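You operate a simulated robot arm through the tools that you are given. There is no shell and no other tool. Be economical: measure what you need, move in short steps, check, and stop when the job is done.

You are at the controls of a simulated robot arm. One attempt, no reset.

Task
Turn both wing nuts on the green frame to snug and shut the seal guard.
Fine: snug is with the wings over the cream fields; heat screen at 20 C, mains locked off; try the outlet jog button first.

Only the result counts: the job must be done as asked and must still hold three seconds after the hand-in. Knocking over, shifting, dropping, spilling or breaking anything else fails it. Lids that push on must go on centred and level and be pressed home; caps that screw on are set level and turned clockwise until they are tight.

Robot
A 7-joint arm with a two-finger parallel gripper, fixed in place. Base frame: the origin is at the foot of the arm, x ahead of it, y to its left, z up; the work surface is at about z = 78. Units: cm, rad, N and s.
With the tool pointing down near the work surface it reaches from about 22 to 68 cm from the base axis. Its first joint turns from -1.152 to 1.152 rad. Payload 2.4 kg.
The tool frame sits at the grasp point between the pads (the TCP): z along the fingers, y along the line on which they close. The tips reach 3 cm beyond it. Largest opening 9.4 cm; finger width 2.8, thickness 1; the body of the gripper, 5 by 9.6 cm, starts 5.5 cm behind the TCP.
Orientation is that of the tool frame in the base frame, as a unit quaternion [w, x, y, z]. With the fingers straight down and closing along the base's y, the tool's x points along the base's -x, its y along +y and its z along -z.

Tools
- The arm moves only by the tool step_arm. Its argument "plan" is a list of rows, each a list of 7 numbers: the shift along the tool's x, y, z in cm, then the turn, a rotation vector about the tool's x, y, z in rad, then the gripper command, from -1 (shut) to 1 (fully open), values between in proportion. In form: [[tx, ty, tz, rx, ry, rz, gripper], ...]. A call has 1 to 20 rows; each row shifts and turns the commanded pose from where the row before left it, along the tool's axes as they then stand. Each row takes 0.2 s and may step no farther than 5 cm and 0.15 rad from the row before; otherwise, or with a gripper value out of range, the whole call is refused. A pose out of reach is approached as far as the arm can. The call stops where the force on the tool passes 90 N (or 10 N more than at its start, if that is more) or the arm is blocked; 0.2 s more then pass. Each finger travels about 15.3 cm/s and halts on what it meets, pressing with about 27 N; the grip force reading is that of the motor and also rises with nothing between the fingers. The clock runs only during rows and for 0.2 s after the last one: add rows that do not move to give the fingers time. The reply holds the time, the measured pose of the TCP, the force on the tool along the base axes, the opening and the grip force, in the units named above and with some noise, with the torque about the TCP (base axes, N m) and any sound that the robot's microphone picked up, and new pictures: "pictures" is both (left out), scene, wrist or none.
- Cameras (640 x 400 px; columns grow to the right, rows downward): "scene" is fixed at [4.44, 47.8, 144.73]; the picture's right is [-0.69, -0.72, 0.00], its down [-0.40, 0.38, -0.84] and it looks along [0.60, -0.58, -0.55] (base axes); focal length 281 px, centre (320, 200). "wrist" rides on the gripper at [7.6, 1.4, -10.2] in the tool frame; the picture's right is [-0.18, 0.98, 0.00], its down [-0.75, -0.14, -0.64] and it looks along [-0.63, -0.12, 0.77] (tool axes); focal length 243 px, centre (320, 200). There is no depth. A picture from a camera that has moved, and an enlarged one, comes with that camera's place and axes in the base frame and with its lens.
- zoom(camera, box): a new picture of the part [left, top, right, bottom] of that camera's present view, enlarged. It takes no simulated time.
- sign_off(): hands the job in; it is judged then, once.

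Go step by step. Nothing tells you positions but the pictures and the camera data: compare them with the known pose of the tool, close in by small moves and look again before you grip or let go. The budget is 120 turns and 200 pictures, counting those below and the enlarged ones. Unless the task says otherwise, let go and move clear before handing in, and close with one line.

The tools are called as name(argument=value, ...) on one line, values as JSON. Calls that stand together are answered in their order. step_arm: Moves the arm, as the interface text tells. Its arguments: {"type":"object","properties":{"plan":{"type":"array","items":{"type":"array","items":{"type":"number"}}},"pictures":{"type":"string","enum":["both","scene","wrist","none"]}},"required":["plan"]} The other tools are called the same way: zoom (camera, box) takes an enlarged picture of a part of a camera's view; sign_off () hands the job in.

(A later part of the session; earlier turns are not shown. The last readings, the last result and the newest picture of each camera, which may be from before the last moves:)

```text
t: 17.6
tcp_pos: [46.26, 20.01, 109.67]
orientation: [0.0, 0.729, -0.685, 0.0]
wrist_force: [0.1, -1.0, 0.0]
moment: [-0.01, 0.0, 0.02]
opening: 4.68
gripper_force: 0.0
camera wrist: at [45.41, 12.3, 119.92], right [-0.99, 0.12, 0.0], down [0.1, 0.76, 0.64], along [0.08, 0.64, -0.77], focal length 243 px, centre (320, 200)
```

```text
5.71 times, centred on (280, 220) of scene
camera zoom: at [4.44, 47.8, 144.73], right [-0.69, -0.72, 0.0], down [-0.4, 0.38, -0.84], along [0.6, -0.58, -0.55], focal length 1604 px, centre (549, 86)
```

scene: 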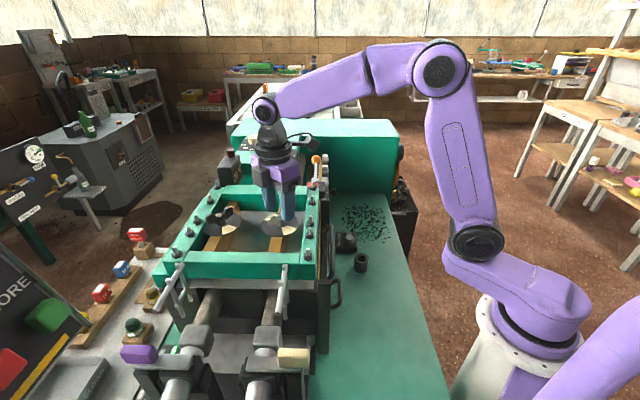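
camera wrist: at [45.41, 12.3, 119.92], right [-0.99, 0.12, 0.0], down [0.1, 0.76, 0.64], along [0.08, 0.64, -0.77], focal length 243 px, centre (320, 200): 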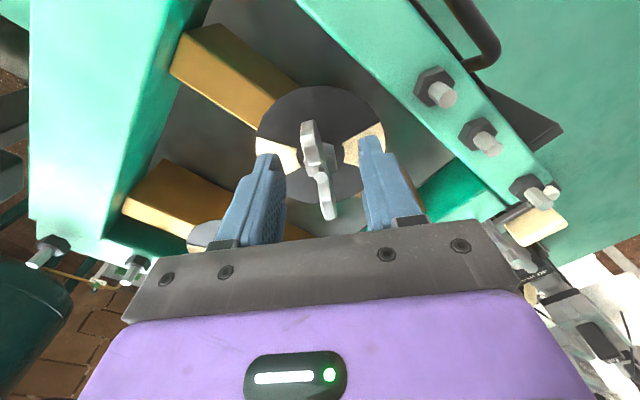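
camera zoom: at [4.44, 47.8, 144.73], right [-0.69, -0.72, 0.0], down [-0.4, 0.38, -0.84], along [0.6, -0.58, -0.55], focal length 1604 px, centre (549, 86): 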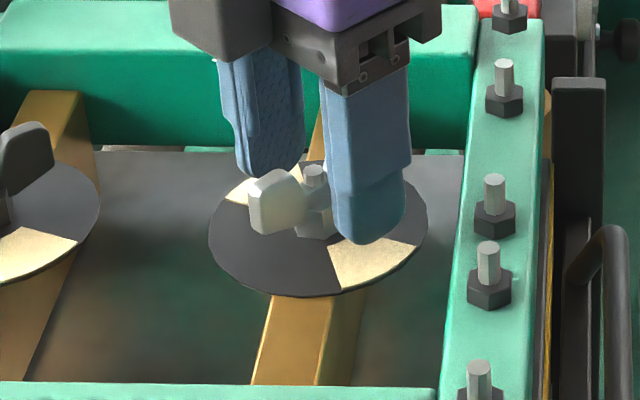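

Good overlap now. I close the fingers.

step_arm(plan=[[0, 0, 0, 0, 0, 0, -1], [0, 0, 0, 0, 0, 0, -1], [0, 0, 0, 0, 0, 0, -1]])

zoom(camera="wrist", box=[240, 80, 400, 240])

```text
t: 18.4
tcp_pos: [46.35, 19.91, 109.81]
orientation: [0.0, 0.727, -0.687, 0.0]
wrist_force: [0.3, 0.4, -1.4]
moment: [-0.02, 0.02, -0.02]
opening: 1.91
gripper_force: 45.3
camera wrist: at [45.42, 12.3, 119.92], right [-0.99, 0.12, 0.0], down [0.1, 0.76, 0.64], along [0.08, 0.64, -0.77], focal length 243 px, centre (320, 200)
```

scene: 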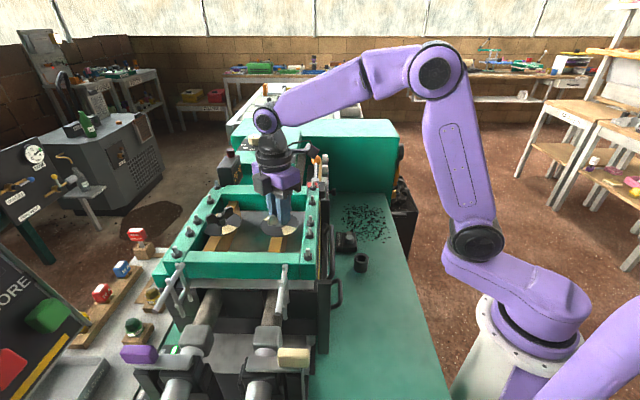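
wrist: 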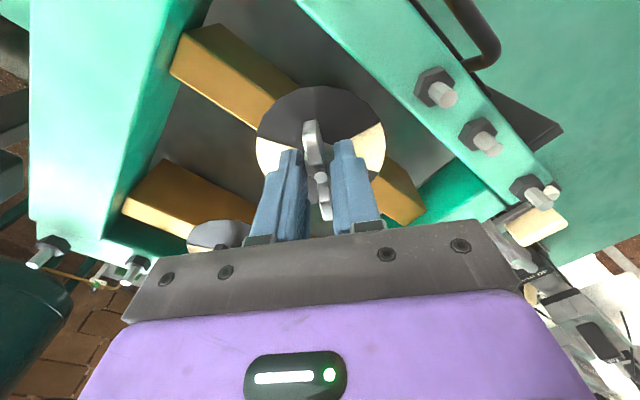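

```text
2.50 times, centred on (320, 160) of wrist
camera zoom: at [45.42, 12.3, 119.92], right [-0.99, 0.12, 0.0], down [0.1, 0.76, 0.64], along [0.08, 0.64, -0.77], focal length 606 px, centre (320, 300)
```

zoom: 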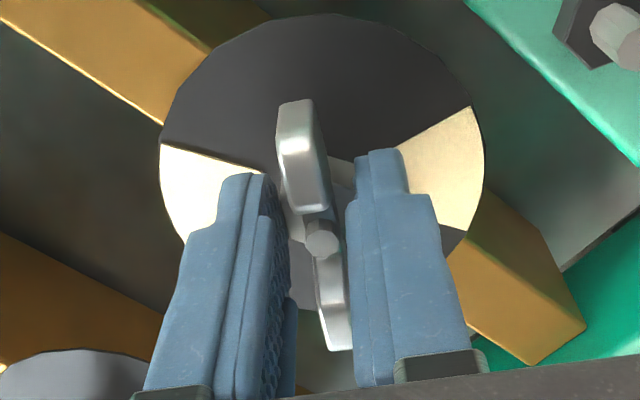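

The fingers hold the hub (1.9 cm) with the wings between the pads. I turn clockwise a bit and watch torque and wings.

step_arm(plan=[[0, 0, 0, 0, 0, 0.1, -1], [0, 0, 0, 0, 0, 0.1, -1], [0, 0, 0, 0, 0, 0.1, -1], [0, 0, 0, 0, 0, 0.1, -1]], pictures="none")

zoom(camera="wrist", box=[240, 80, 400, 240])

```text
t: 19.4
tcp_pos: [46.24, 19.99, 109.65]
orientation: [-0.001, -0.576, 0.818, 0.001]
wrist_force: [-8.0, -0.2, 2.2]
moment: [0.26, 0.24, 0.04]
opening: 1.87
gripper_force: 44.9
```

```text
2.50 times, centred on (320, 160) of wrist
camera zoom: at [42.41, 13.31, 119.94], right [-0.86, 0.5, 0.0], down [0.39, 0.66, 0.64], along [0.32, 0.55, -0.77], focal length 606 px, centre (320, 300)
```

zoom: 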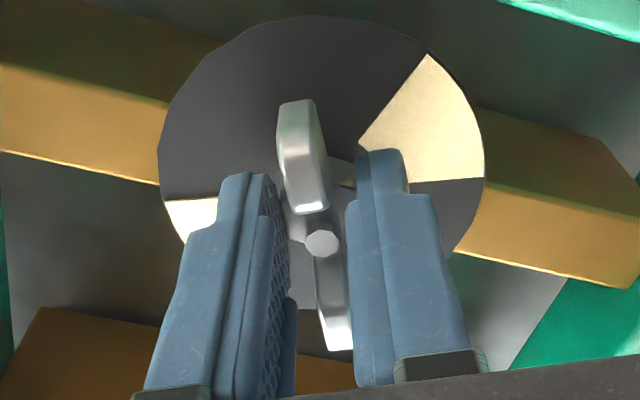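

The nut follows the gripper with low torque. I continue.

step_arm(plan=[[0, 0, 0, 0, 0, 0.1, -1], [0, 0, 0, 0, 0, 0.1, -1], [0, 0, 0, 0, 0, 0.1, -1], [0, 0, 0, 0, 0, 0.1, -1], [0, 0, 0, 0, 0, 0.1, -1], [0, 0, 0, 0, 0, 0.1, -1], [0, 0, 0, 0, 0, 0.1, -1], [0, 0, 0, 0, 0, 0.1, -1]], pictures="none")

zoom(camera="wrist", box=[240, 80, 400, 240])

```text
t: 21.2
tcp_pos: [46.15, 20.04, 109.69]
orientation: [0.0, -0.213, 0.977, 0.001]
wrist_force: [-26.4, 7.8, 6.3]
moment: [0.48, 0.0, 0.06]
opening: 1.89
gripper_force: 45.0
```

```text
2.50 times, centred on (320, 160) of wrist
camera zoom: at [38.66, 18.25, 119.96], right [-0.24, 0.97, 0.0], down [0.75, 0.18, 0.64], along [0.62, 0.16, -0.77], focal length 606 px, centre (320, 300)
```

zoom: 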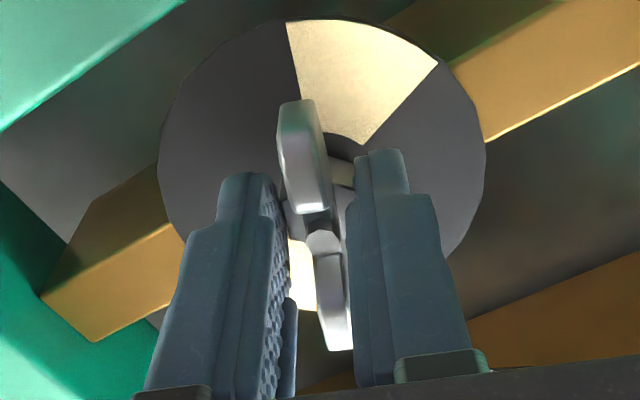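

Wings are near the edge of the cream field with about 24° left. I ease the sideways load and turn the rest.

step_arm(plan=[[0.06, 0.05, 0, 0, 0, 0.08, -1], [0.06, 0.05, 0, 0, 0, 0.08, -1], [0, 0, 0, 0, 0, 0.08, -1], [0, 0, 0, 0, 0, 0.08, -1], [0, 0, 0, 0, 0, 0.08, -1]], pictures="none")

zoom(camera="wrist", box=[240, 80, 400, 240])

```text
t: 22.4
tcp_pos: [46.06, 20.14, 109.77]
orientation: [-0.001, -0.014, 1.0, 0.001]
wrist_force: [-13.0, 17.6, -3.2]
moment: [0.31, 0.92, 0.07]
opening: 1.86
gripper_force: 44.9
```

```text
2.50 times, centred on (320, 160) of wrist
camera zoom: at [38.48, 21.39, 119.93], right [0.16, 0.99, 0.0], down [0.76, -0.12, 0.64], along [0.63, -0.1, -0.77], focal length 606 px, centre (320, 300)
```

zoom: 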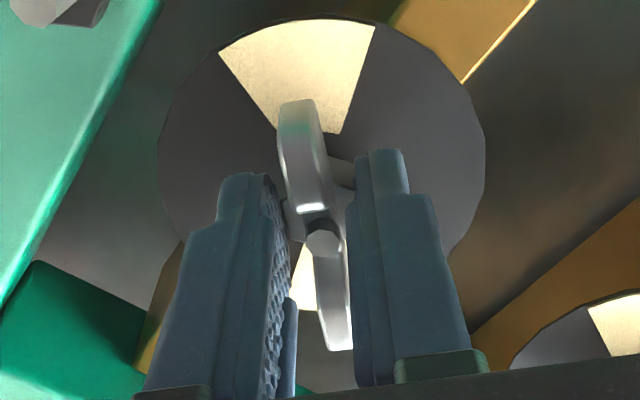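

The wings lie over the cream fields. I release, lift and check.

step_arm(plan=[[0, 0, 0, 0, 0, 0, -0.2], [0, 0, 0, 0, 0, 0, -0.1], [0, 0, 0, 0, 0, 0, 0], [0, 0, -3, 0, 0, 0, 0], [0, 0, -4, 0, 0, 0, 0], [0, 0, -2, 0, 0, 0, 0]])

zoom(camera="wrist", box=[240, 80, 400, 240])

zoom(camera="scene", box=[190, 185, 310, 255])

```text
t: 23.8
tcp_pos: [46.03, 20.01, 118.7]
orientation: [-0.001, -0.016, 1.0, 0.0]
wrist_force: [-0.5, -0.7, -0.1]
moment: [-0.01, -0.01, 0.01]
opening: 4.69
gripper_force: 0.1
camera wrist: at [38.51, 21.22, 128.89], right [0.15, 0.99, 0.0], down [0.76, -0.12, 0.64], along [0.63, -0.1, -0.77], focal length 243 px, centre (320, 200)
```

scene: 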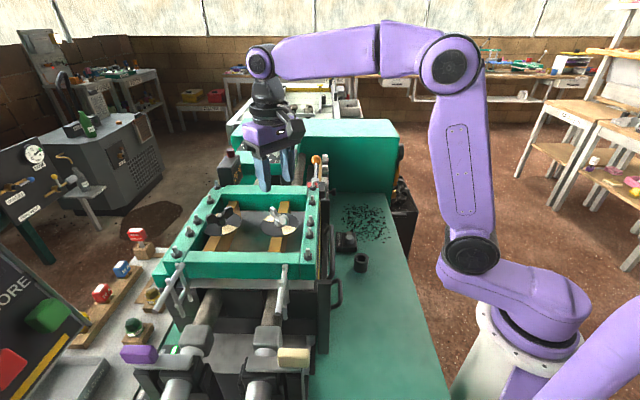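
wrist: 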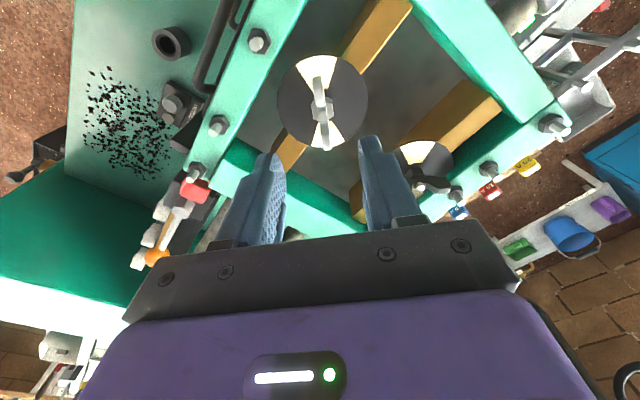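

```text
2.50 times, centred on (320, 160) of wrist
camera zoom: at [38.51, 21.22, 128.89], right [0.15, 0.99, 0.0], down [0.76, -0.12, 0.64], along [0.63, -0.1, -0.77], focal length 606 px, centre (320, 300)
```

zoom: 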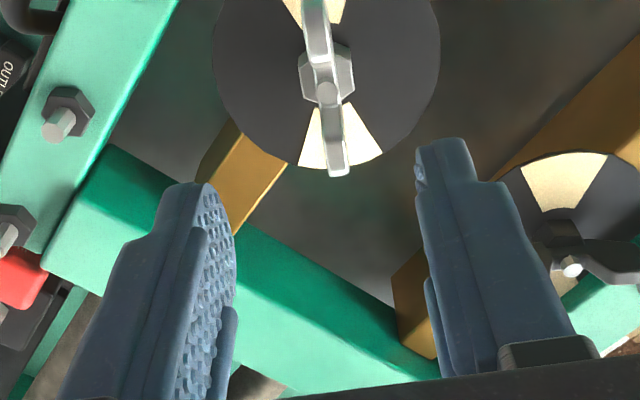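

```text
5.33 times, centred on (250, 220) of scene
camera zoom: at [4.44, 47.8, 144.73], right [-0.69, -0.72, 0.0], down [-0.4, 0.38, -0.84], along [0.6, -0.58, -0.55], focal length 1497 px, centre (693, 93)
```

zoom: 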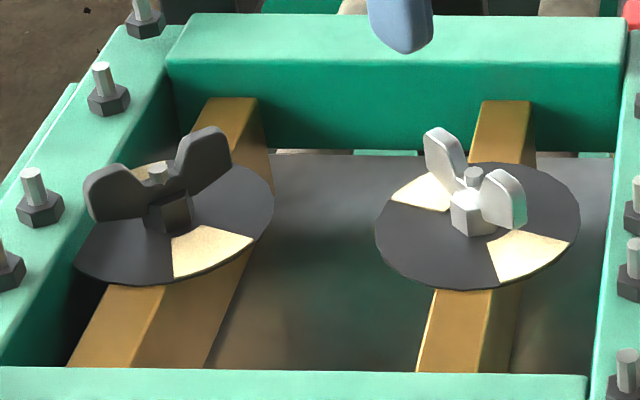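

The pale nut sits properly over its cream fields. Next is the dark nut at about (55.3, 29.2).

step_arm(plan=[[-3.19, 2.96, 0, 0, 0, 0, 0], [-3.19, 2.96, 0, 0, 0, 0, 0], [-3.18, 2.97, 0, 0, 0, 0, 0], [0, 0, 0, 0, 0, -0.14, 0], [0, 0, 0, 0, 0, -0.14, 0], [0, 0, 0, 0, 0, -0.14, 0], [0, 0, 0, 0, 0, -0.14, 0], [0, 0, 0, 0, 0, -0.14, 0], [0, 0, 0, 0, 0, -0.14, 0], [0, 0, 0, 0, 0, -0.14, 0], [0, 0, 0, 0, 0, -0.14, 0], [0, 0, 0, 0, 0, -0.14, 0], [0, 0, 0, 0, 0, -0.14, 0], [0, 0, 0, 0, 0, -0.14, 0]])

zoom(camera="wrist", box=[240, 80, 400, 240])

```text
t: 26.8
tcp_pos: [55.33, 29.25, 118.7]
orientation: [0.0, 0.708, -0.706, -0.001]
wrist_force: [0.4, -0.2, -0.7]
moment: [0.01, 0.0, 0.04]
opening: 4.71
gripper_force: 0.1
camera wrist: at [54.05, 21.6, 128.91], right [-0.98, 0.18, 0.0], down [0.14, 0.75, 0.64], along [0.12, 0.63, -0.77], focal length 243 px, centre (320, 200)
```

scene: 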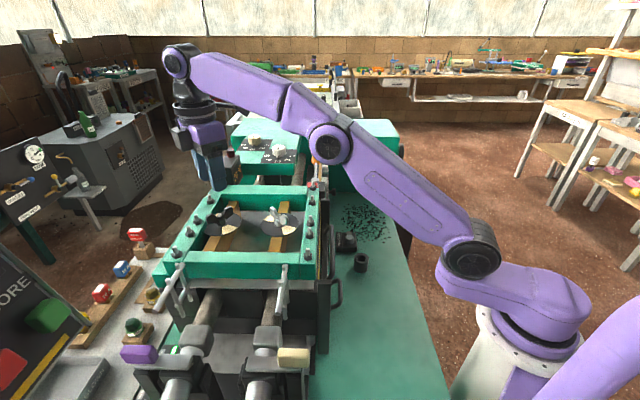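
wrist: 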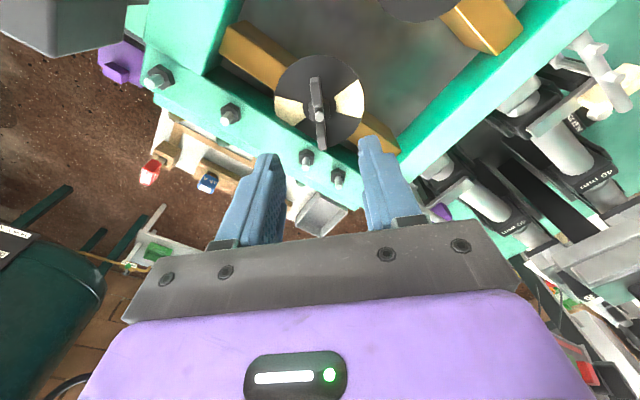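

```text
2.50 times, centred on (320, 160) of wrist
camera zoom: at [54.05, 21.6, 128.91], right [-0.98, 0.18, 0.0], down [0.14, 0.75, 0.64], along [0.12, 0.63, -0.77], focal length 606 px, centre (320, 300)
```

zoom: 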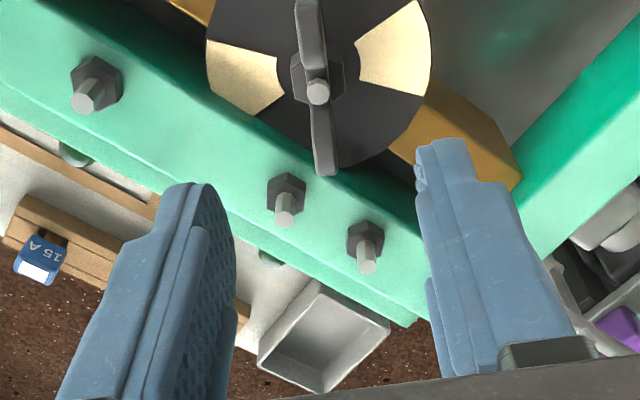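

Dark nut hub at (55.6, 29.2); wings at about 86° and cream fields near 0°. I narrow the opening to clear the frame edge, align and go down.

step_arm(plan=[[0.05, -0.27, 1, 0, 0, 0.065, -0.32], [0, 0, 2, 0, 0, 0, -0.32], [0, 0, 2, 0, 0, 0, -0.32], [0, 0, 1.5, 0, 0, 0, -0.32], [0, 0, 1, 0, 0, 0, -0.32]])

zoom(camera="wrist", box=[240, 80, 400, 240])

zoom(camera="scene", box=[180, 165, 280, 255])

```text
t: 28.0
tcp_pos: [55.64, 29.14, 111.2]
orientation: [0.0, -0.684, 0.73, 0.0]
wrist_force: [0.2, -0.2, -0.5]
moment: [-0.04, -0.01, 0.02]
opening: 3.2
gripper_force: 0.1
camera wrist: at [53.84, 21.66, 121.38], right [-0.97, 0.25, 0.0], down [0.19, 0.74, 0.64], along [0.16, 0.62, -0.77], focal length 243 px, centre (320, 200)
```

scene: 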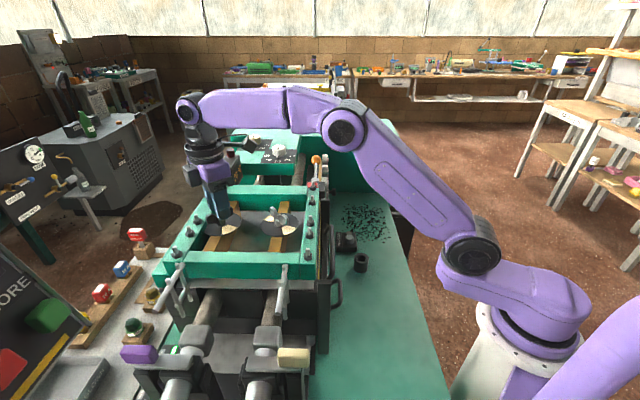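
wrist: 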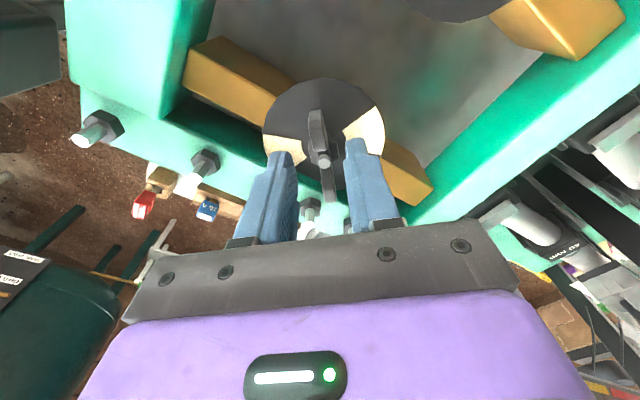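

```text
2.50 times, centred on (320, 160) of wrist
camera zoom: at [53.84, 21.66, 121.38], right [-0.97, 0.25, 0.0], down [0.19, 0.74, 0.64], along [0.16, 0.62, -0.77], focal length 606 px, centre (320, 300)
```

zoom: 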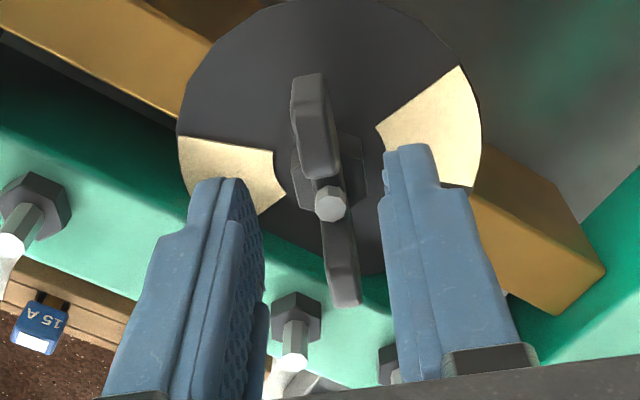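

```text
4.44 times, centred on (230, 210) of scene
camera zoom: at [4.44, 47.8, 144.73], right [-0.69, -0.72, 0.0], down [-0.4, 0.38, -0.84], along [0.6, -0.58, -0.55], focal length 1248 px, centre (720, 156)
```

zoom: 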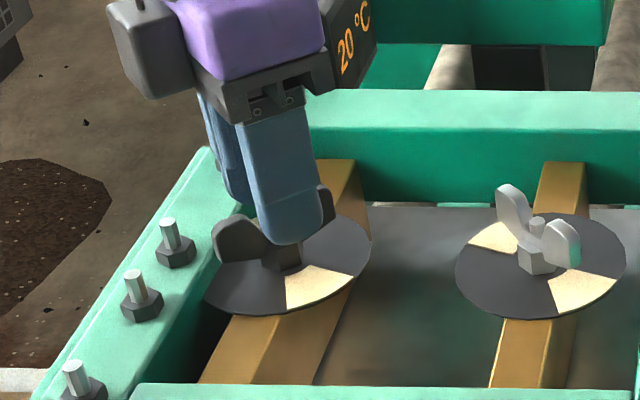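

step_arm(plan=[[0.15, 0.11, 0.5, 0, 0, 0, -0.32], [0, 0, 0.5, 0, 0, 0, -0.32], [0, 0, 0.45, 0, 0, 0, -0.32], [0, 0, 0, 0, 0, 0, -1], [0, 0, 0, 0, 0, 0, -1], [0, 0, 0, 0, 0, 0, -1]], pictures="none")

zoom(camera="wrist", box=[240, 80, 400, 240])

```text
t: 29.4
tcp_pos: [55.45, 28.84, 109.88]
orientation: [0.0, -0.684, 0.729, 0.001]
wrist_force: [-12.2, -4.0, 5.5]
moment: [-0.04, 0.46, 0.11]
opening: 1.9
gripper_force: 45.2
```

```text
2.50 times, centred on (320, 160) of wrist
camera zoom: at [53.64, 21.49, 120.0], right [-0.97, 0.25, 0.0], down [0.19, 0.74, 0.64], along [0.16, 0.62, -0.77], focal length 606 px, centre (320, 300)
```

zoom: 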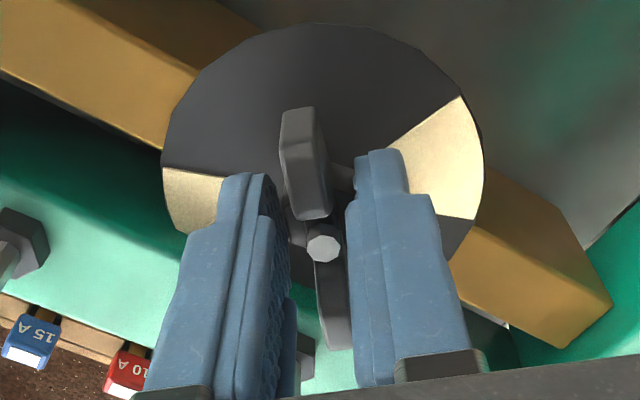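

Gripped. I turn clockwise in stages.

step_arm(plan=[[0, 0.06, 0, 0, 0, 0.1, -1], [0, 0, 0, 0, 0, 0.1, -1], [0, 0, 0, 0, 0, 0.1, -1], [0, 0, 0, 0, 0, 0.1, -1], [0, 0, 0, 0, 0, 0.1, -1], [0, 0, 0, 0, 0, 0.1, -1]], pictures="none")

zoom(camera="wrist", box=[240, 80, 400, 240])

```text
t: 30.8
tcp_pos: [55.38, 29.04, 109.75]
orientation: [-0.003, -0.438, 0.899, 0.001]
wrist_force: [-26.1, -1.8, 8.6]
moment: [0.05, 0.4, 0.08]
opening: 1.89
gripper_force: 44.8
```

```text
2.50 times, centred on (320, 160) of wrist
camera zoom: at [49.55, 24.0, 120.07], right [-0.66, 0.75, 0.0], down [0.58, 0.51, 0.64], along [0.48, 0.42, -0.77], focal length 606 px, centre (320, 300)
```

zoom: 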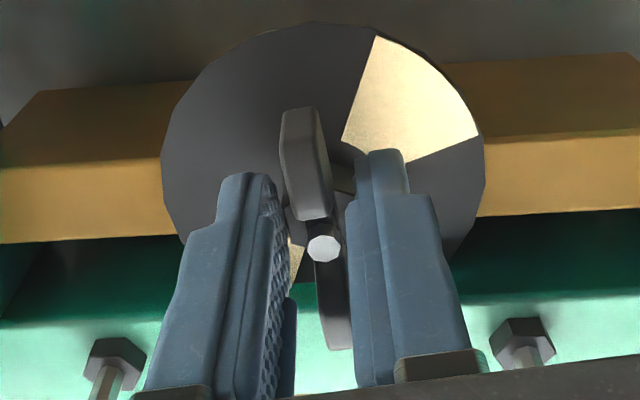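

step_arm(plan=[[0.05, 0.06, 0, 0, 0, 0.1, -1], [0.05, 0.06, 0, 0, 0, 0.1, -1], [0, 0, 0, 0, 0, 0.1, -1], [0, 0, 0, 0, 0, 0.1, -1], [0, 0, 0, 0, 0, 0.1, -1], [0, 0, 0, 0, 0, 0.1, -1]], pictures="none")

zoom(camera="wrist", box=[240, 80, 400, 240])

```text
t: 32.2
tcp_pos: [55.28, 29.18, 109.78]
orientation: [0.001, -0.154, 0.988, 0.002]
wrist_force: [-5.5, 15.5, -1.5]
moment: [0.38, 0.69, 1.19]
opening: 2.31
gripper_force: 45.2
```

```text
2.50 times, centred on (320, 160) of wrist
camera zoom: at [47.67, 28.31, 119.96], right [-0.12, 0.99, 0.0], down [0.76, 0.09, 0.64], along [0.64, 0.08, -0.77], focal length 606 px, centre (320, 300)
```

zoom: 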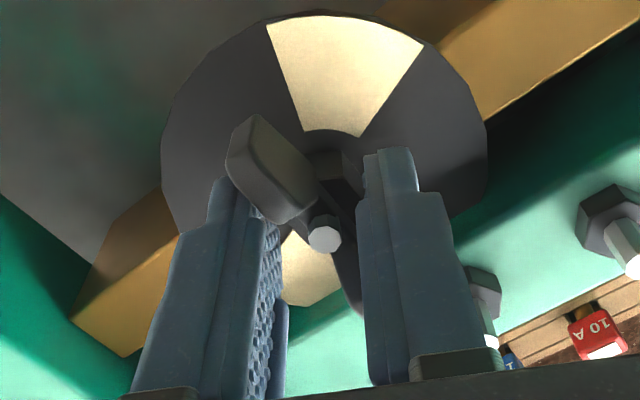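

Turning got stiff: the moment reached 1.2 N m and the nut slipped in the grip. I release, lift and look at it.

step_arm(plan=[[0, 0, 0, 0, 0, 0, -0.3], [0, 0, 0, 0, 0, 0, -0.3], [0, 0, -3, 0, 0, 0, -0.3], [0, 0, -4, 0, 0, 0, -0.3], [1, 0, -2, 0, 0, 0, -0.3]])

zoom(camera="wrist", box=[240, 70, 400, 190])

zoom(camera="scene", box=[190, 185, 310, 255])

```text
t: 33.4
tcp_pos: [54.47, 28.64, 118.86]
orientation: [0.0, -0.152, 0.988, 0.0]
wrist_force: [0.5, 0.4, -0.6]
moment: [-0.02, -0.02, 0.03]
opening: 3.3
gripper_force: 0.1
camera wrist: at [46.82, 27.82, 128.97], right [-0.12, 0.99, 0.0], down [0.76, 0.09, 0.64], along [0.64, 0.08, -0.77], focal length 243 px, centre (320, 200)
```

scene: 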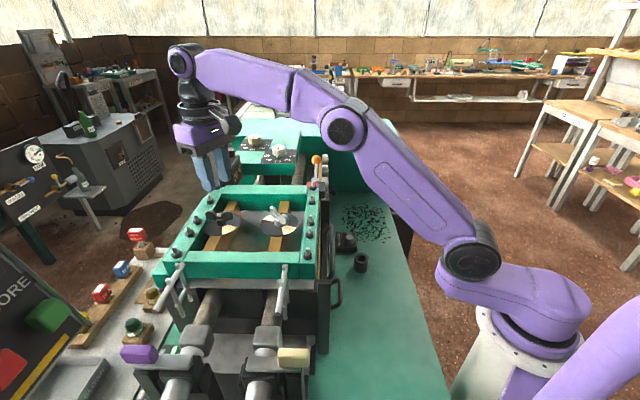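
wrist: 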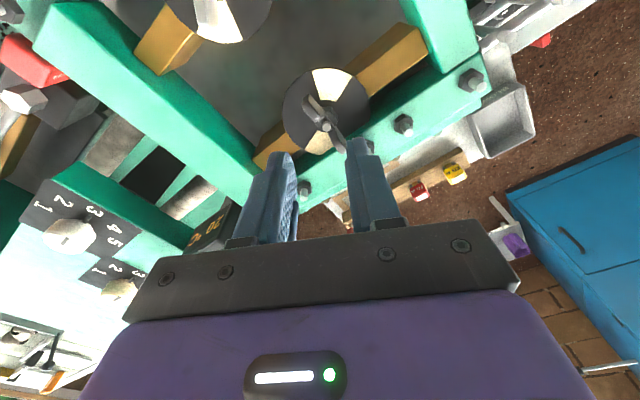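

```text
3.33 times, centred on (320, 130) of wrist
camera zoom: at [46.82, 27.82, 128.97], right [-0.12, 0.99, 0.0], down [0.76, 0.09, 0.64], along [0.64, 0.08, -0.77], focal length 809 px, centre (320, 433)
```

zoom: 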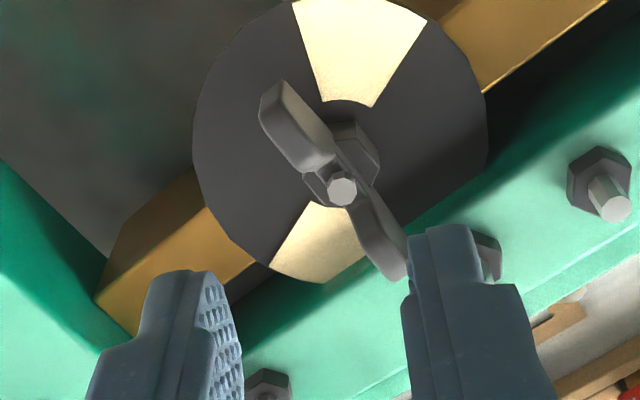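

```text
5.33 times, centred on (250, 220) of scene
camera zoom: at [4.44, 47.8, 144.73], right [-0.69, -0.72, 0.0], down [-0.4, 0.38, -0.84], along [0.6, -0.58, -0.55], focal length 1497 px, centre (693, 93)
```

zoom: 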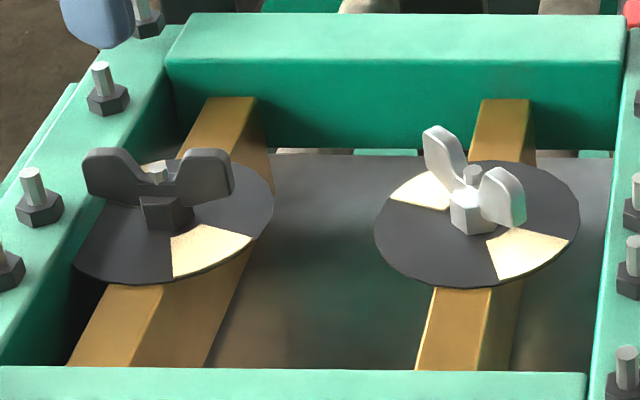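

zoom(camera="wrist", box=[290, 80, 370, 150])

zoom(camera="scene", box=[195, 190, 255, 245])

```text
5.71 times, centred on (330, 115) of wrist
camera zoom: at [46.82, 27.82, 128.97], right [-0.12, 0.99, 0.0], down [0.76, 0.09, 0.64], along [0.64, 0.08, -0.77], focal length 1386 px, centre (263, 686)
```

zoom: 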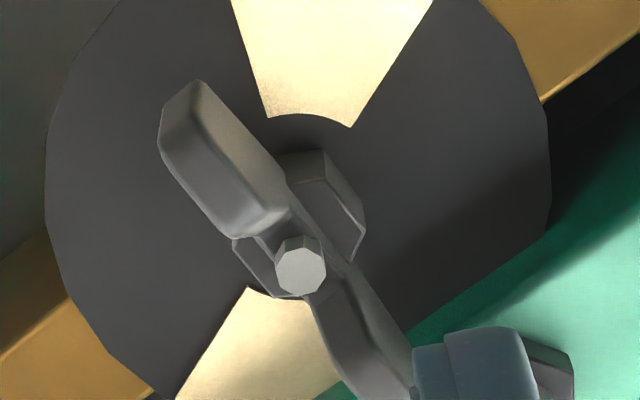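

```text
7.27 times, centred on (225, 218) of scene
camera zoom: at [4.44, 47.8, 144.73], right [-0.69, -0.72, 0.0], down [-0.4, 0.38, -0.84], along [0.6, -0.58, -0.55], focal length 2042 px, centre (1011, 73)
```

zoom: 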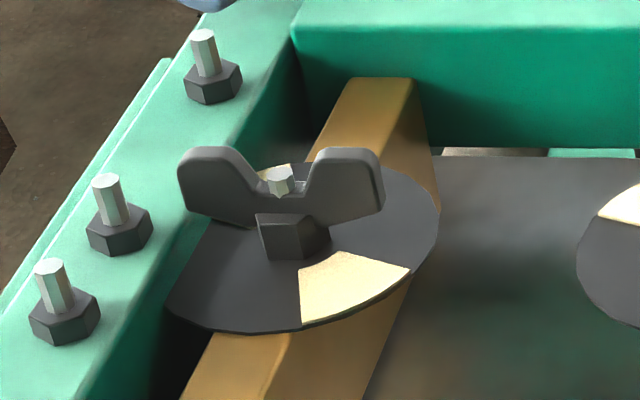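

The wings stand at about 42°, clear of everything, so the nut has simply become stiffer. I'll re-grip aligned with the wings and turn on, reading the torque.

step_arm(plan=[[-1.1, 0.05, 2, 0, 0, -0.14, -0.3], [0, 0, 2, 0, 0, -0.14, -0.3], [0, 0, 2, 0, 0, -0.14, -0.3], [0, 0, 1, 0, 0, 0, -0.3]], pictures="none")

zoom(camera="wrist", box=[240, 80, 400, 240])

```text
t: 34.4
tcp_pos: [55.6, 29.11, 111.78]
orientation: [0.0, -0.356, 0.935, 0.0]
wrist_force: [0.4, -0.1, -0.1]
moment: [-0.02, -0.01, 0.01]
opening: 3.29
gripper_force: 0.1
```

```text
2.50 times, centred on (320, 160) of wrist
camera zoom: at [48.89, 25.14, 121.94], right [-0.52, 0.86, 0.0], down [0.66, 0.4, 0.64], along [0.55, 0.33, -0.77], focal length 606 px, centre (320, 300)
```

zoom: 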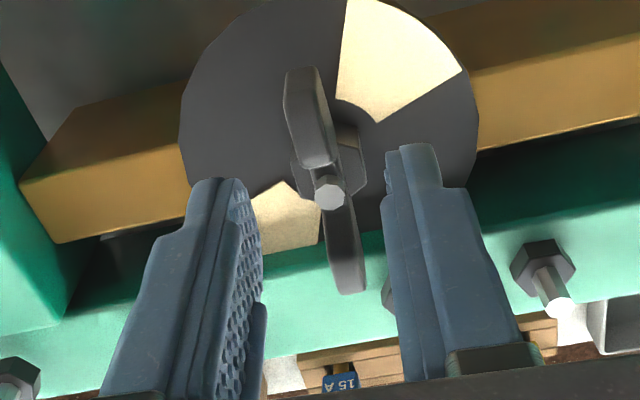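

step_arm(plan=[[0.05, 0.15, 0.8, 0, 0, 0, -0.3], [0, 0, 0.8, 0, 0, 0, -0.3], [0, 0, 0.6, 0, 0, 0, -0.3], [0, 0, 0, 0, 0, 0, -1], [0, 0, 0, 0, 0, 0, -1], [0, 0, 0, 0, 0, 0, -1]], pictures="none")

step_arm(plan=[[0, 0, 0, 0, 0, 0.08, -1], [0, 0, 0, 0, 0, 0.08, -1]], pictures="none")

zoom(camera="wrist", box=[240, 80, 400, 240])

```text
t: 35.8
tcp_pos: [55.36, 29.22, 109.64]
orientation: [0.0, -0.355, 0.935, 0.0]
wrist_force: [-4.0, -0.3, 2.6]
moment: [0.27, -0.13, 0.32]
opening: 1.92
gripper_force: 45.1
```

```text
t: 36.4
tcp_pos: [55.25, 29.13, 109.51]
orientation: [0.0, -0.279, 0.96, -0.001]
wrist_force: [-3.7, 2.3, 1.7]
moment: [0.02, -0.16, 0.74]
opening: 2.09
gripper_force: 45.3
```

```text
2.50 times, centred on (320, 160) of wrist
camera zoom: at [48.1, 26.39, 119.78], right [-0.37, 0.93, 0.0], down [0.71, 0.28, 0.64], along [0.6, 0.24, -0.77], focal length 606 px, centre (320, 300)
```

zoom: 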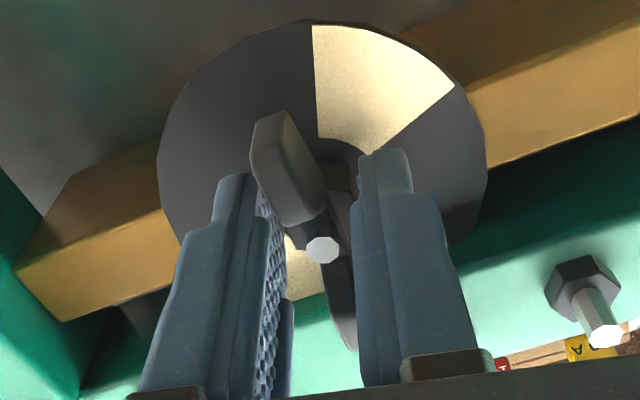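

The nut now cams in the pads at about 0.7 N m: the hub grip is too weak. I'll drive the wing ears instead, with opened fingers bearing on both ears near their tips. First I release, lift, turn and look.

step_arm(plan=[[0, 0, 0, 0, 0, 0, -0.3], [0, 0, 0, 0, 0, 0, -0.3], [0, 0, -1.5, 0, 0, 0, -0.19], [0, 0, -1.5, 0, 0, 0, -0.19], [0, 0, 0, 0, 0, 0.14, -0.19], [0, 0, 0, 0, 0, 0.14, -0.19], [0, 0, 0, 0, 0, 0.14, -0.19], [0, 0, 0, 0, 0, 0.13, -0.19]], pictures="none")

zoom(camera="wrist", box=[240, 80, 400, 240])

zoom(camera="scene", box=[180, 160, 270, 250])

```text
t: 38.2
tcp_pos: [55.26, 29.02, 112.71]
orientation: [0.0, -0.007, 1.0, 0.0]
wrist_force: [1.0, -0.5, 0.3]
moment: [-0.04, -0.02, 0.04]
opening: 3.81
gripper_force: 0.1
```

```text
2.50 times, centred on (320, 160) of wrist
camera zoom: at [47.72, 30.51, 122.77], right [0.17, 0.99, 0.0], down [0.76, -0.13, 0.64], along [0.63, -0.11, -0.77], focal length 606 px, centre (320, 300)
```

zoom: 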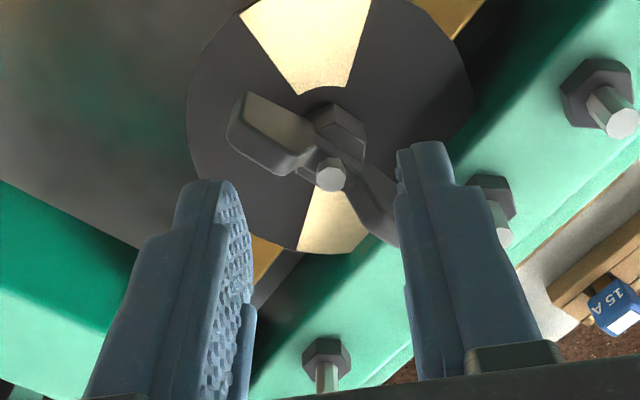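

```text
4.44 times, centred on (225, 205) of scene
camera zoom: at [4.44, 47.8, 144.73], right [-0.69, -0.72, 0.0], down [-0.4, 0.38, -0.84], along [0.6, -0.58, -0.55], focal length 1248 px, centre (742, 178)
```

zoom: 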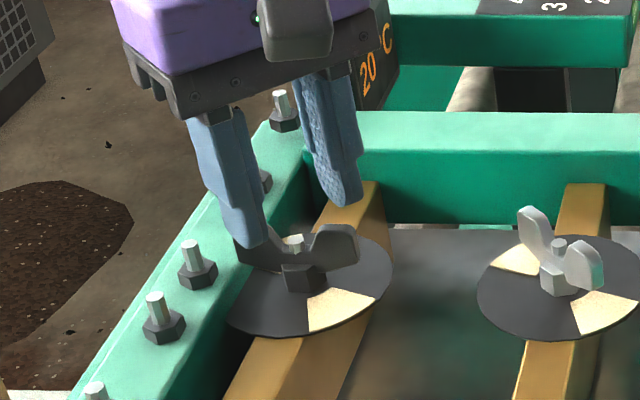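

step_arm(plan=[[0, 0.15, 0, 0, 0, -0.1, -0.15], [0, 0, 1, 0, 0, 0, -0.15], [0, 0, 0.7, 0, 0, 0, -0.15], [0, 0, 0.6, 0, 0, 0, -0.15]], pictures="none")

zoom(camera="wrist", box=[240, 80, 400, 240])

zoom(camera="scene", box=[180, 160, 270, 250])

```text
t: 39.2
tcp_pos: [55.39, 29.27, 110.24]
orientation: [0.001, -0.058, 0.998, 0.001]
wrist_force: [0.9, -0.3, 0.5]
moment: [0.01, -0.01, 0.0]
opening: 3.99
gripper_force: 0.1
```

```text
2.50 times, centred on (320, 160) of wrist
camera zoom: at [47.66, 29.88, 120.43], right [0.07, 1.0, 0.0], down [0.76, -0.05, 0.64], along [0.64, -0.04, -0.77], focal length 606 px, centre (320, 300)
```

zoom: 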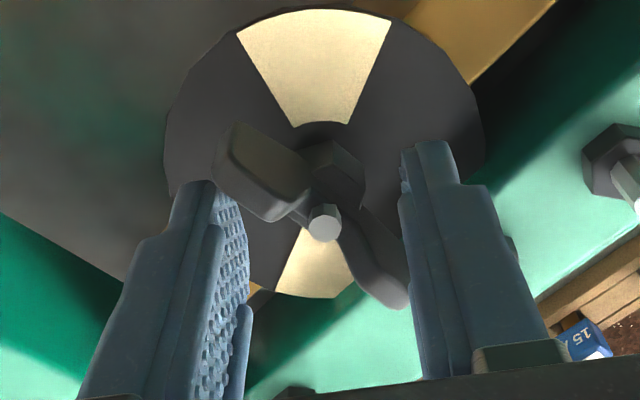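

```text
4.44 times, centred on (225, 205) of scene
camera zoom: at [4.44, 47.8, 144.73], right [-0.69, -0.72, 0.0], down [-0.4, 0.38, -0.84], along [0.6, -0.58, -0.55], focal length 1248 px, centre (742, 178)
```

zoom: 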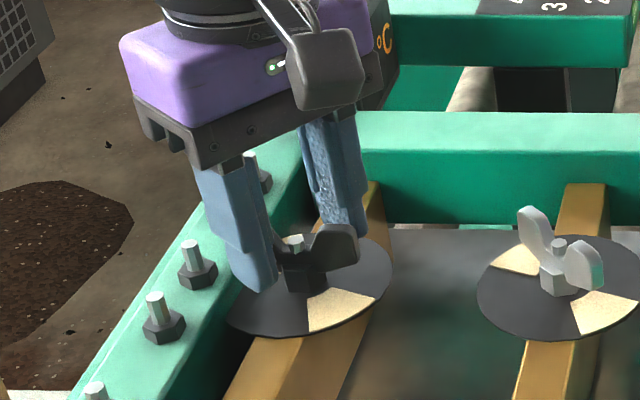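

Both fingers stand at the ears' trailing sides. I rotate clockwise in small steps.

step_arm(plan=[[0, 0, 0, 0, 0, 0.08, -0.15], [0, 0, 0, 0, 0, 0.08, -0.15], [0, 0, 0, 0, 0, 0.08, -0.15]], pictures="none")

zoom(camera="wrist", box=[240, 80, 400, 240])

```text
t: 40.0
tcp_pos: [55.38, 29.22, 110.25]
orientation: [0.001, 0.055, 0.998, -0.001]
wrist_force: [6.3, -4.5, -2.6]
moment: [0.04, -0.15, 4.39]
opening: 4.1
gripper_force: 45.1
```

```text
2.50 times, centred on (320, 160) of wrist
camera zoom: at [47.98, 31.6, 120.44], right [0.29, 0.96, 0.0], down [0.73, -0.22, 0.64], along [0.62, -0.19, -0.77], focal length 606 px, centre (320, 300)
```

zoom: 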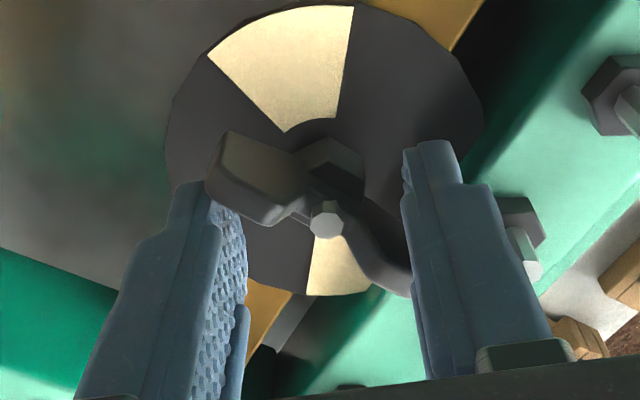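

The moment jumped to 4.4 N m with no turning: a hard stop, so I must not force it. The dark nut may be left-handed or jammed. I back off, lift and look for marks.

step_arm(plan=[[0, 0, 0, 0, 0, -0.1, -0.15], [0, 0, 0, 0, 0, -0.12, -0.15], [0, 0, -2, 0, 0, 0, -0.15], [0, 0, -3, 0, 0, 0, -0.15], [2, 0, -4, 0, 0, 0, -0.15], [3, 0, 0, 0, 0, 0, -0.15]], pictures="none")

zoom(camera="wrist", box=[280, 60, 380, 160])

zoom(camera="scene", box=[195, 195, 255, 240])

zoom(camera="scene", box=[255, 195, 315, 240])

```text
t: 41.4
tcp_pos: [50.25, 28.88, 119.28]
orientation: [-0.001, -0.048, 0.999, 0.001]
wrist_force: [-0.1, 0.6, 0.4]
moment: [-0.02, -0.03, -0.02]
opening: 3.98
gripper_force: 0.0
```

```text
4.00 times, centred on (330, 110) of wrist
camera zoom: at [42.71, 29.56, 129.47], right [0.09, 1.0, 0.0], down [0.76, -0.07, 0.64], along [0.64, -0.06, -0.77], focal length 970 px, centre (280, 560)
```

zoom: 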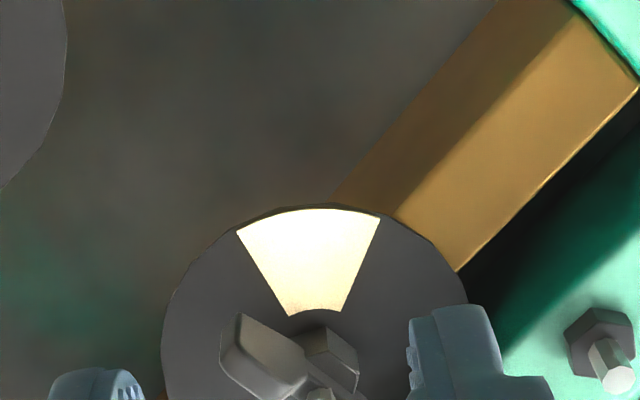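

```text
8.89 times, centred on (225, 218) of scene
camera zoom: at [4.44, 47.8, 144.73], right [-0.69, -0.72, 0.0], down [-0.4, 0.38, -0.84], along [0.6, -0.58, -0.55], focal length 2496 px, centre (1164, 44)
```

zoom: 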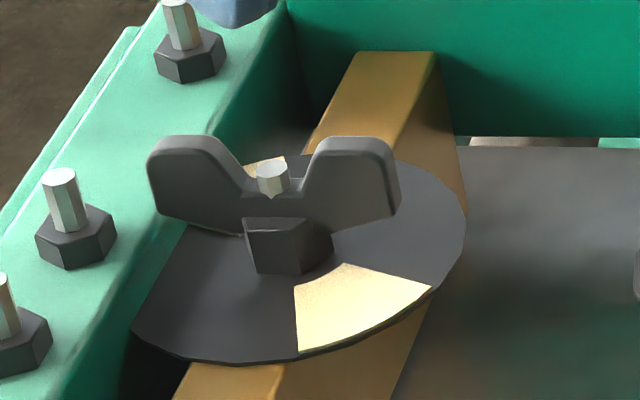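

```text
8.89 times, centred on (285, 218) of scene
camera zoom: at [4.44, 47.8, 144.73], right [-0.69, -0.72, 0.0], down [-0.4, 0.38, -0.84], along [0.6, -0.58, -0.55], focal length 2496 px, centre (631, 44)
```

zoom: 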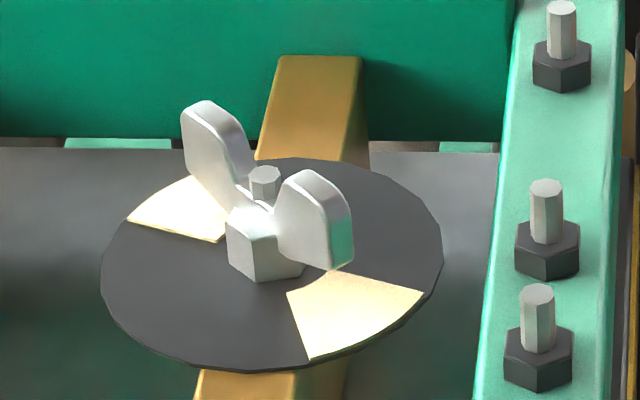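

No marks are visible, and clockwise is blocked hard. I'll test counter-clockwise gently, re-gripping the dark nut aligned with its wings at 42°.

step_arm(plan=[[-2.55, -0.1, 0, 0, 0, 0, -0.3], [-2.55, -0.1, 0, 0, 0, 0, -0.3], [0, 0, 1.5, 0, 0, -0.127, -0.3], [0, 0, 1.5, 0, 0, -0.127, -0.3], [0, 0, 1.5, 0, 0, -0.127, -0.3], [0, 0, 1.5, 0, 0, -0.127, -0.3], [0, 0, 1.5, 0, 0, -0.127, -0.3]], pictures="none")

zoom(camera="wrist", box=[240, 80, 400, 240])

```text
t: 43.0
tcp_pos: [55.47, 29.01, 111.85]
orientation: [0.0, -0.359, 0.934, 0.001]
wrist_force: [0.6, -0.7, 0.5]
moment: [0.03, 0.02, 0.01]
opening: 3.3
gripper_force: 0.0
```

```text
2.50 times, centred on (320, 160) of wrist
camera zoom: at [48.88, 25.05, 122.04], right [-0.52, 0.85, 0.0], down [0.65, 0.4, 0.64], along [0.55, 0.33, -0.77], focal length 606 px, centre (320, 300)
```

zoom: 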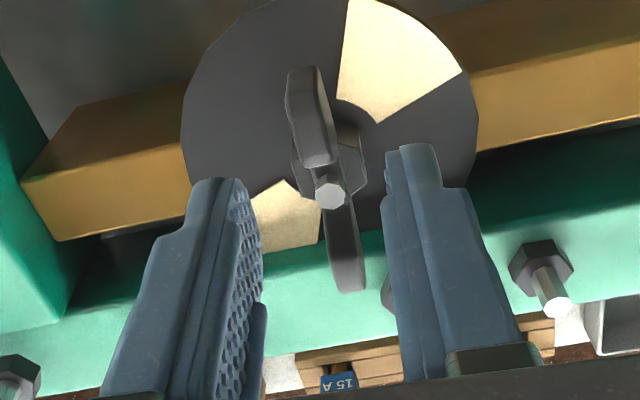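

step_arm(plan=[[0.05, 0.15, 0.8, 0, 0, 0, -0.3], [0, 0, 0.8, 0, 0, 0, -0.3], [0, 0, 0.5, 0, 0, 0, -0.3], [0, 0, 0, 0, 0, 0, -1], [0, 0, 0, 0, 0, 0, -1], [0, 0, 0, 0, 0, -0.1, -1], [0, 0, 0, 0, 0, -0.1, -1], [0, 0, 0, 0, 0, -0.1, -1]], pictures="none")

zoom(camera="wrist", box=[240, 80, 400, 240])

```text
t: 44.8
tcp_pos: [55.38, 29.15, 109.71]
orientation: [0.0, -0.493, 0.87, 0.0]
wrist_force: [3.4, -2.7, 0.3]
moment: [0.28, -0.13, -0.02]
opening: 1.89
gripper_force: 44.7
```

```text
2.50 times, centred on (320, 160) of wrist
camera zoom: at [50.25, 23.37, 119.89], right [-0.75, 0.66, 0.0], down [0.51, 0.57, 0.64], along [0.43, 0.48, -0.77], focal length 606 px, centre (320, 300)
```

zoom: 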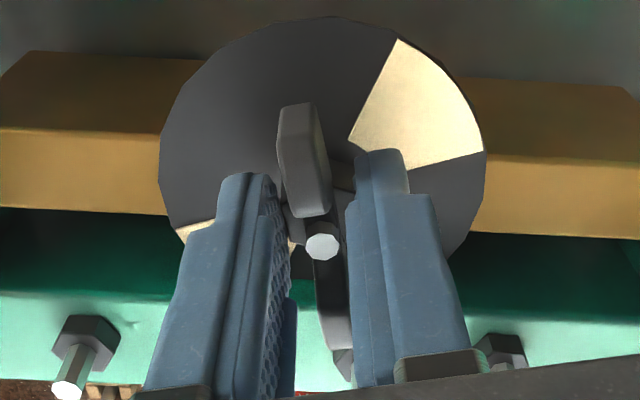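

It turns freely this way. I continue counter-clockwise.

step_arm(plan=[[0, 0, 0, 0, 0, -0.1, -1], [0, 0, 0, 0, 0, -0.1, -1], [0, 0, 0, 0, 0, -0.1, -1], [0, 0, 0, 0, 0, -0.1, -1], [0, 0, 0, 0, 0, -0.1, -1], [0, 0, 0, 0, 0, -0.1, -1], [0, 0, 0, 0, 0, -0.1, -1], [0, 0, 0, 0, 0, -0.1, -1]], pictures="none")

zoom(camera="wrist", box=[240, 80, 400, 240])

```text
t: 46.6
tcp_pos: [55.56, 28.99, 109.68]
orientation: [-0.002, 0.792, -0.61, 0.002]
wrist_force: [27.0, -4.1, 0.6]
moment: [0.97, -0.34, -0.08]
opening: 1.89
gripper_force: 45.3
```

```text
2.50 times, centred on (320, 160) of wrist
camera zoom: at [56.13, 21.37, 119.86], right [-1.0, -0.07, -0.01], down [-0.06, 0.76, 0.64], along [-0.04, 0.64, -0.77], focal length 606 px, centre (320, 300)
```

zoom: 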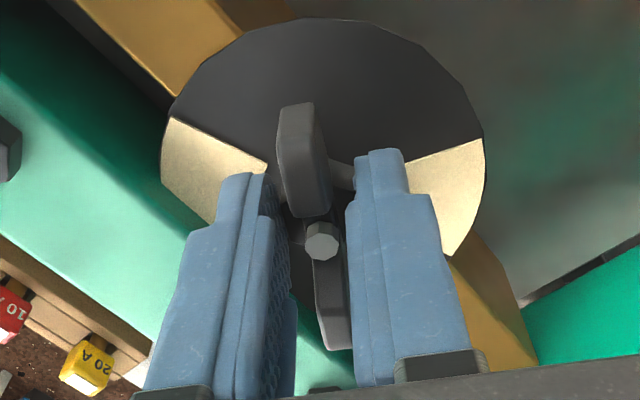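

step_arm(plan=[[0.02, -0.1, 0, 0, 0, -0.1, -1], [0.02, -0.1, 0, 0, 0, -0.1, -1], [0, 0, 0, 0, 0, -0.1, -1], [0, 0, 0, 0, 0, -0.1, -1], [0, 0, 0, 0, 0, -0.1, -1], [0, 0, 0, 0, 0, -0.1, -1]], pictures="none")

zoom(camera="wrist", box=[240, 80, 400, 240])

```text
t: 48.0
tcp_pos: [55.85, 29.22, 109.7]
orientation: [-0.002, 0.938, -0.348, 0.002]
wrist_force: [27.7, -1.6, 3.2]
moment: [0.62, 0.12, -0.12]
opening: 1.86
gripper_force: 44.7
```

```text
2.50 times, centred on (320, 160) of wrist
camera zoom: at [60.56, 23.15, 119.89], right [-0.78, -0.63, -0.01], down [-0.48, 0.6, 0.64], along [-0.4, 0.5, -0.77], focal length 606 px, centre (320, 300)
```

zoom: 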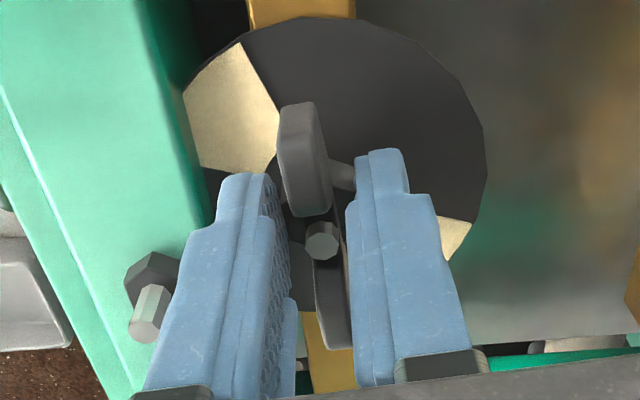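

step_arm(plan=[[0.06, -0.05, 0, 0, 0, -0.1, -1], [0.06, -0.05, 0, 0, 0, -0.1, -1], [0, 0, 0, 0, 0, -0.1, -1], [0, 0, 0, 0, 0, -0.1, -1], [0, 0, 0, 0, 0, -0.1, -1]], pictures="none")

zoom(camera="wrist", box=[240, 80, 400, 240])

```text
t: 49.2
tcp_pos: [55.77, 29.26, 109.71]
orientation: [-0.003, 0.995, -0.104, 0.002]
wrist_force: [25.3, 3.8, 5.0]
moment: [0.22, 0.22, -0.07]
opening: 1.87
gripper_force: 45.3
```

```text
2.50 times, centred on (320, 160) of wrist
camera zoom: at [62.95, 26.36, 119.9], right [-0.38, -0.92, -0.01], down [-0.71, 0.29, 0.64], along [-0.59, 0.25, -0.77], focal length 606 px, centre (320, 300)
```

zoom: 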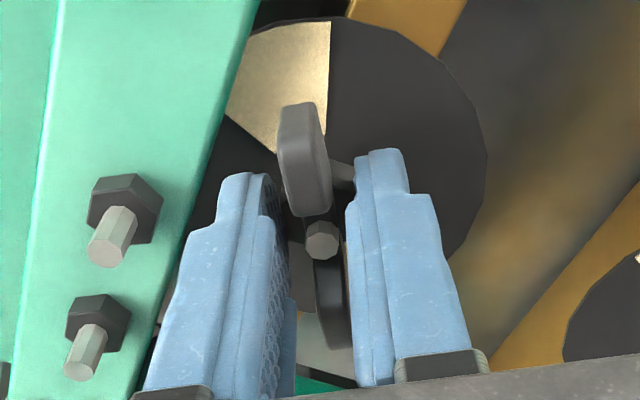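

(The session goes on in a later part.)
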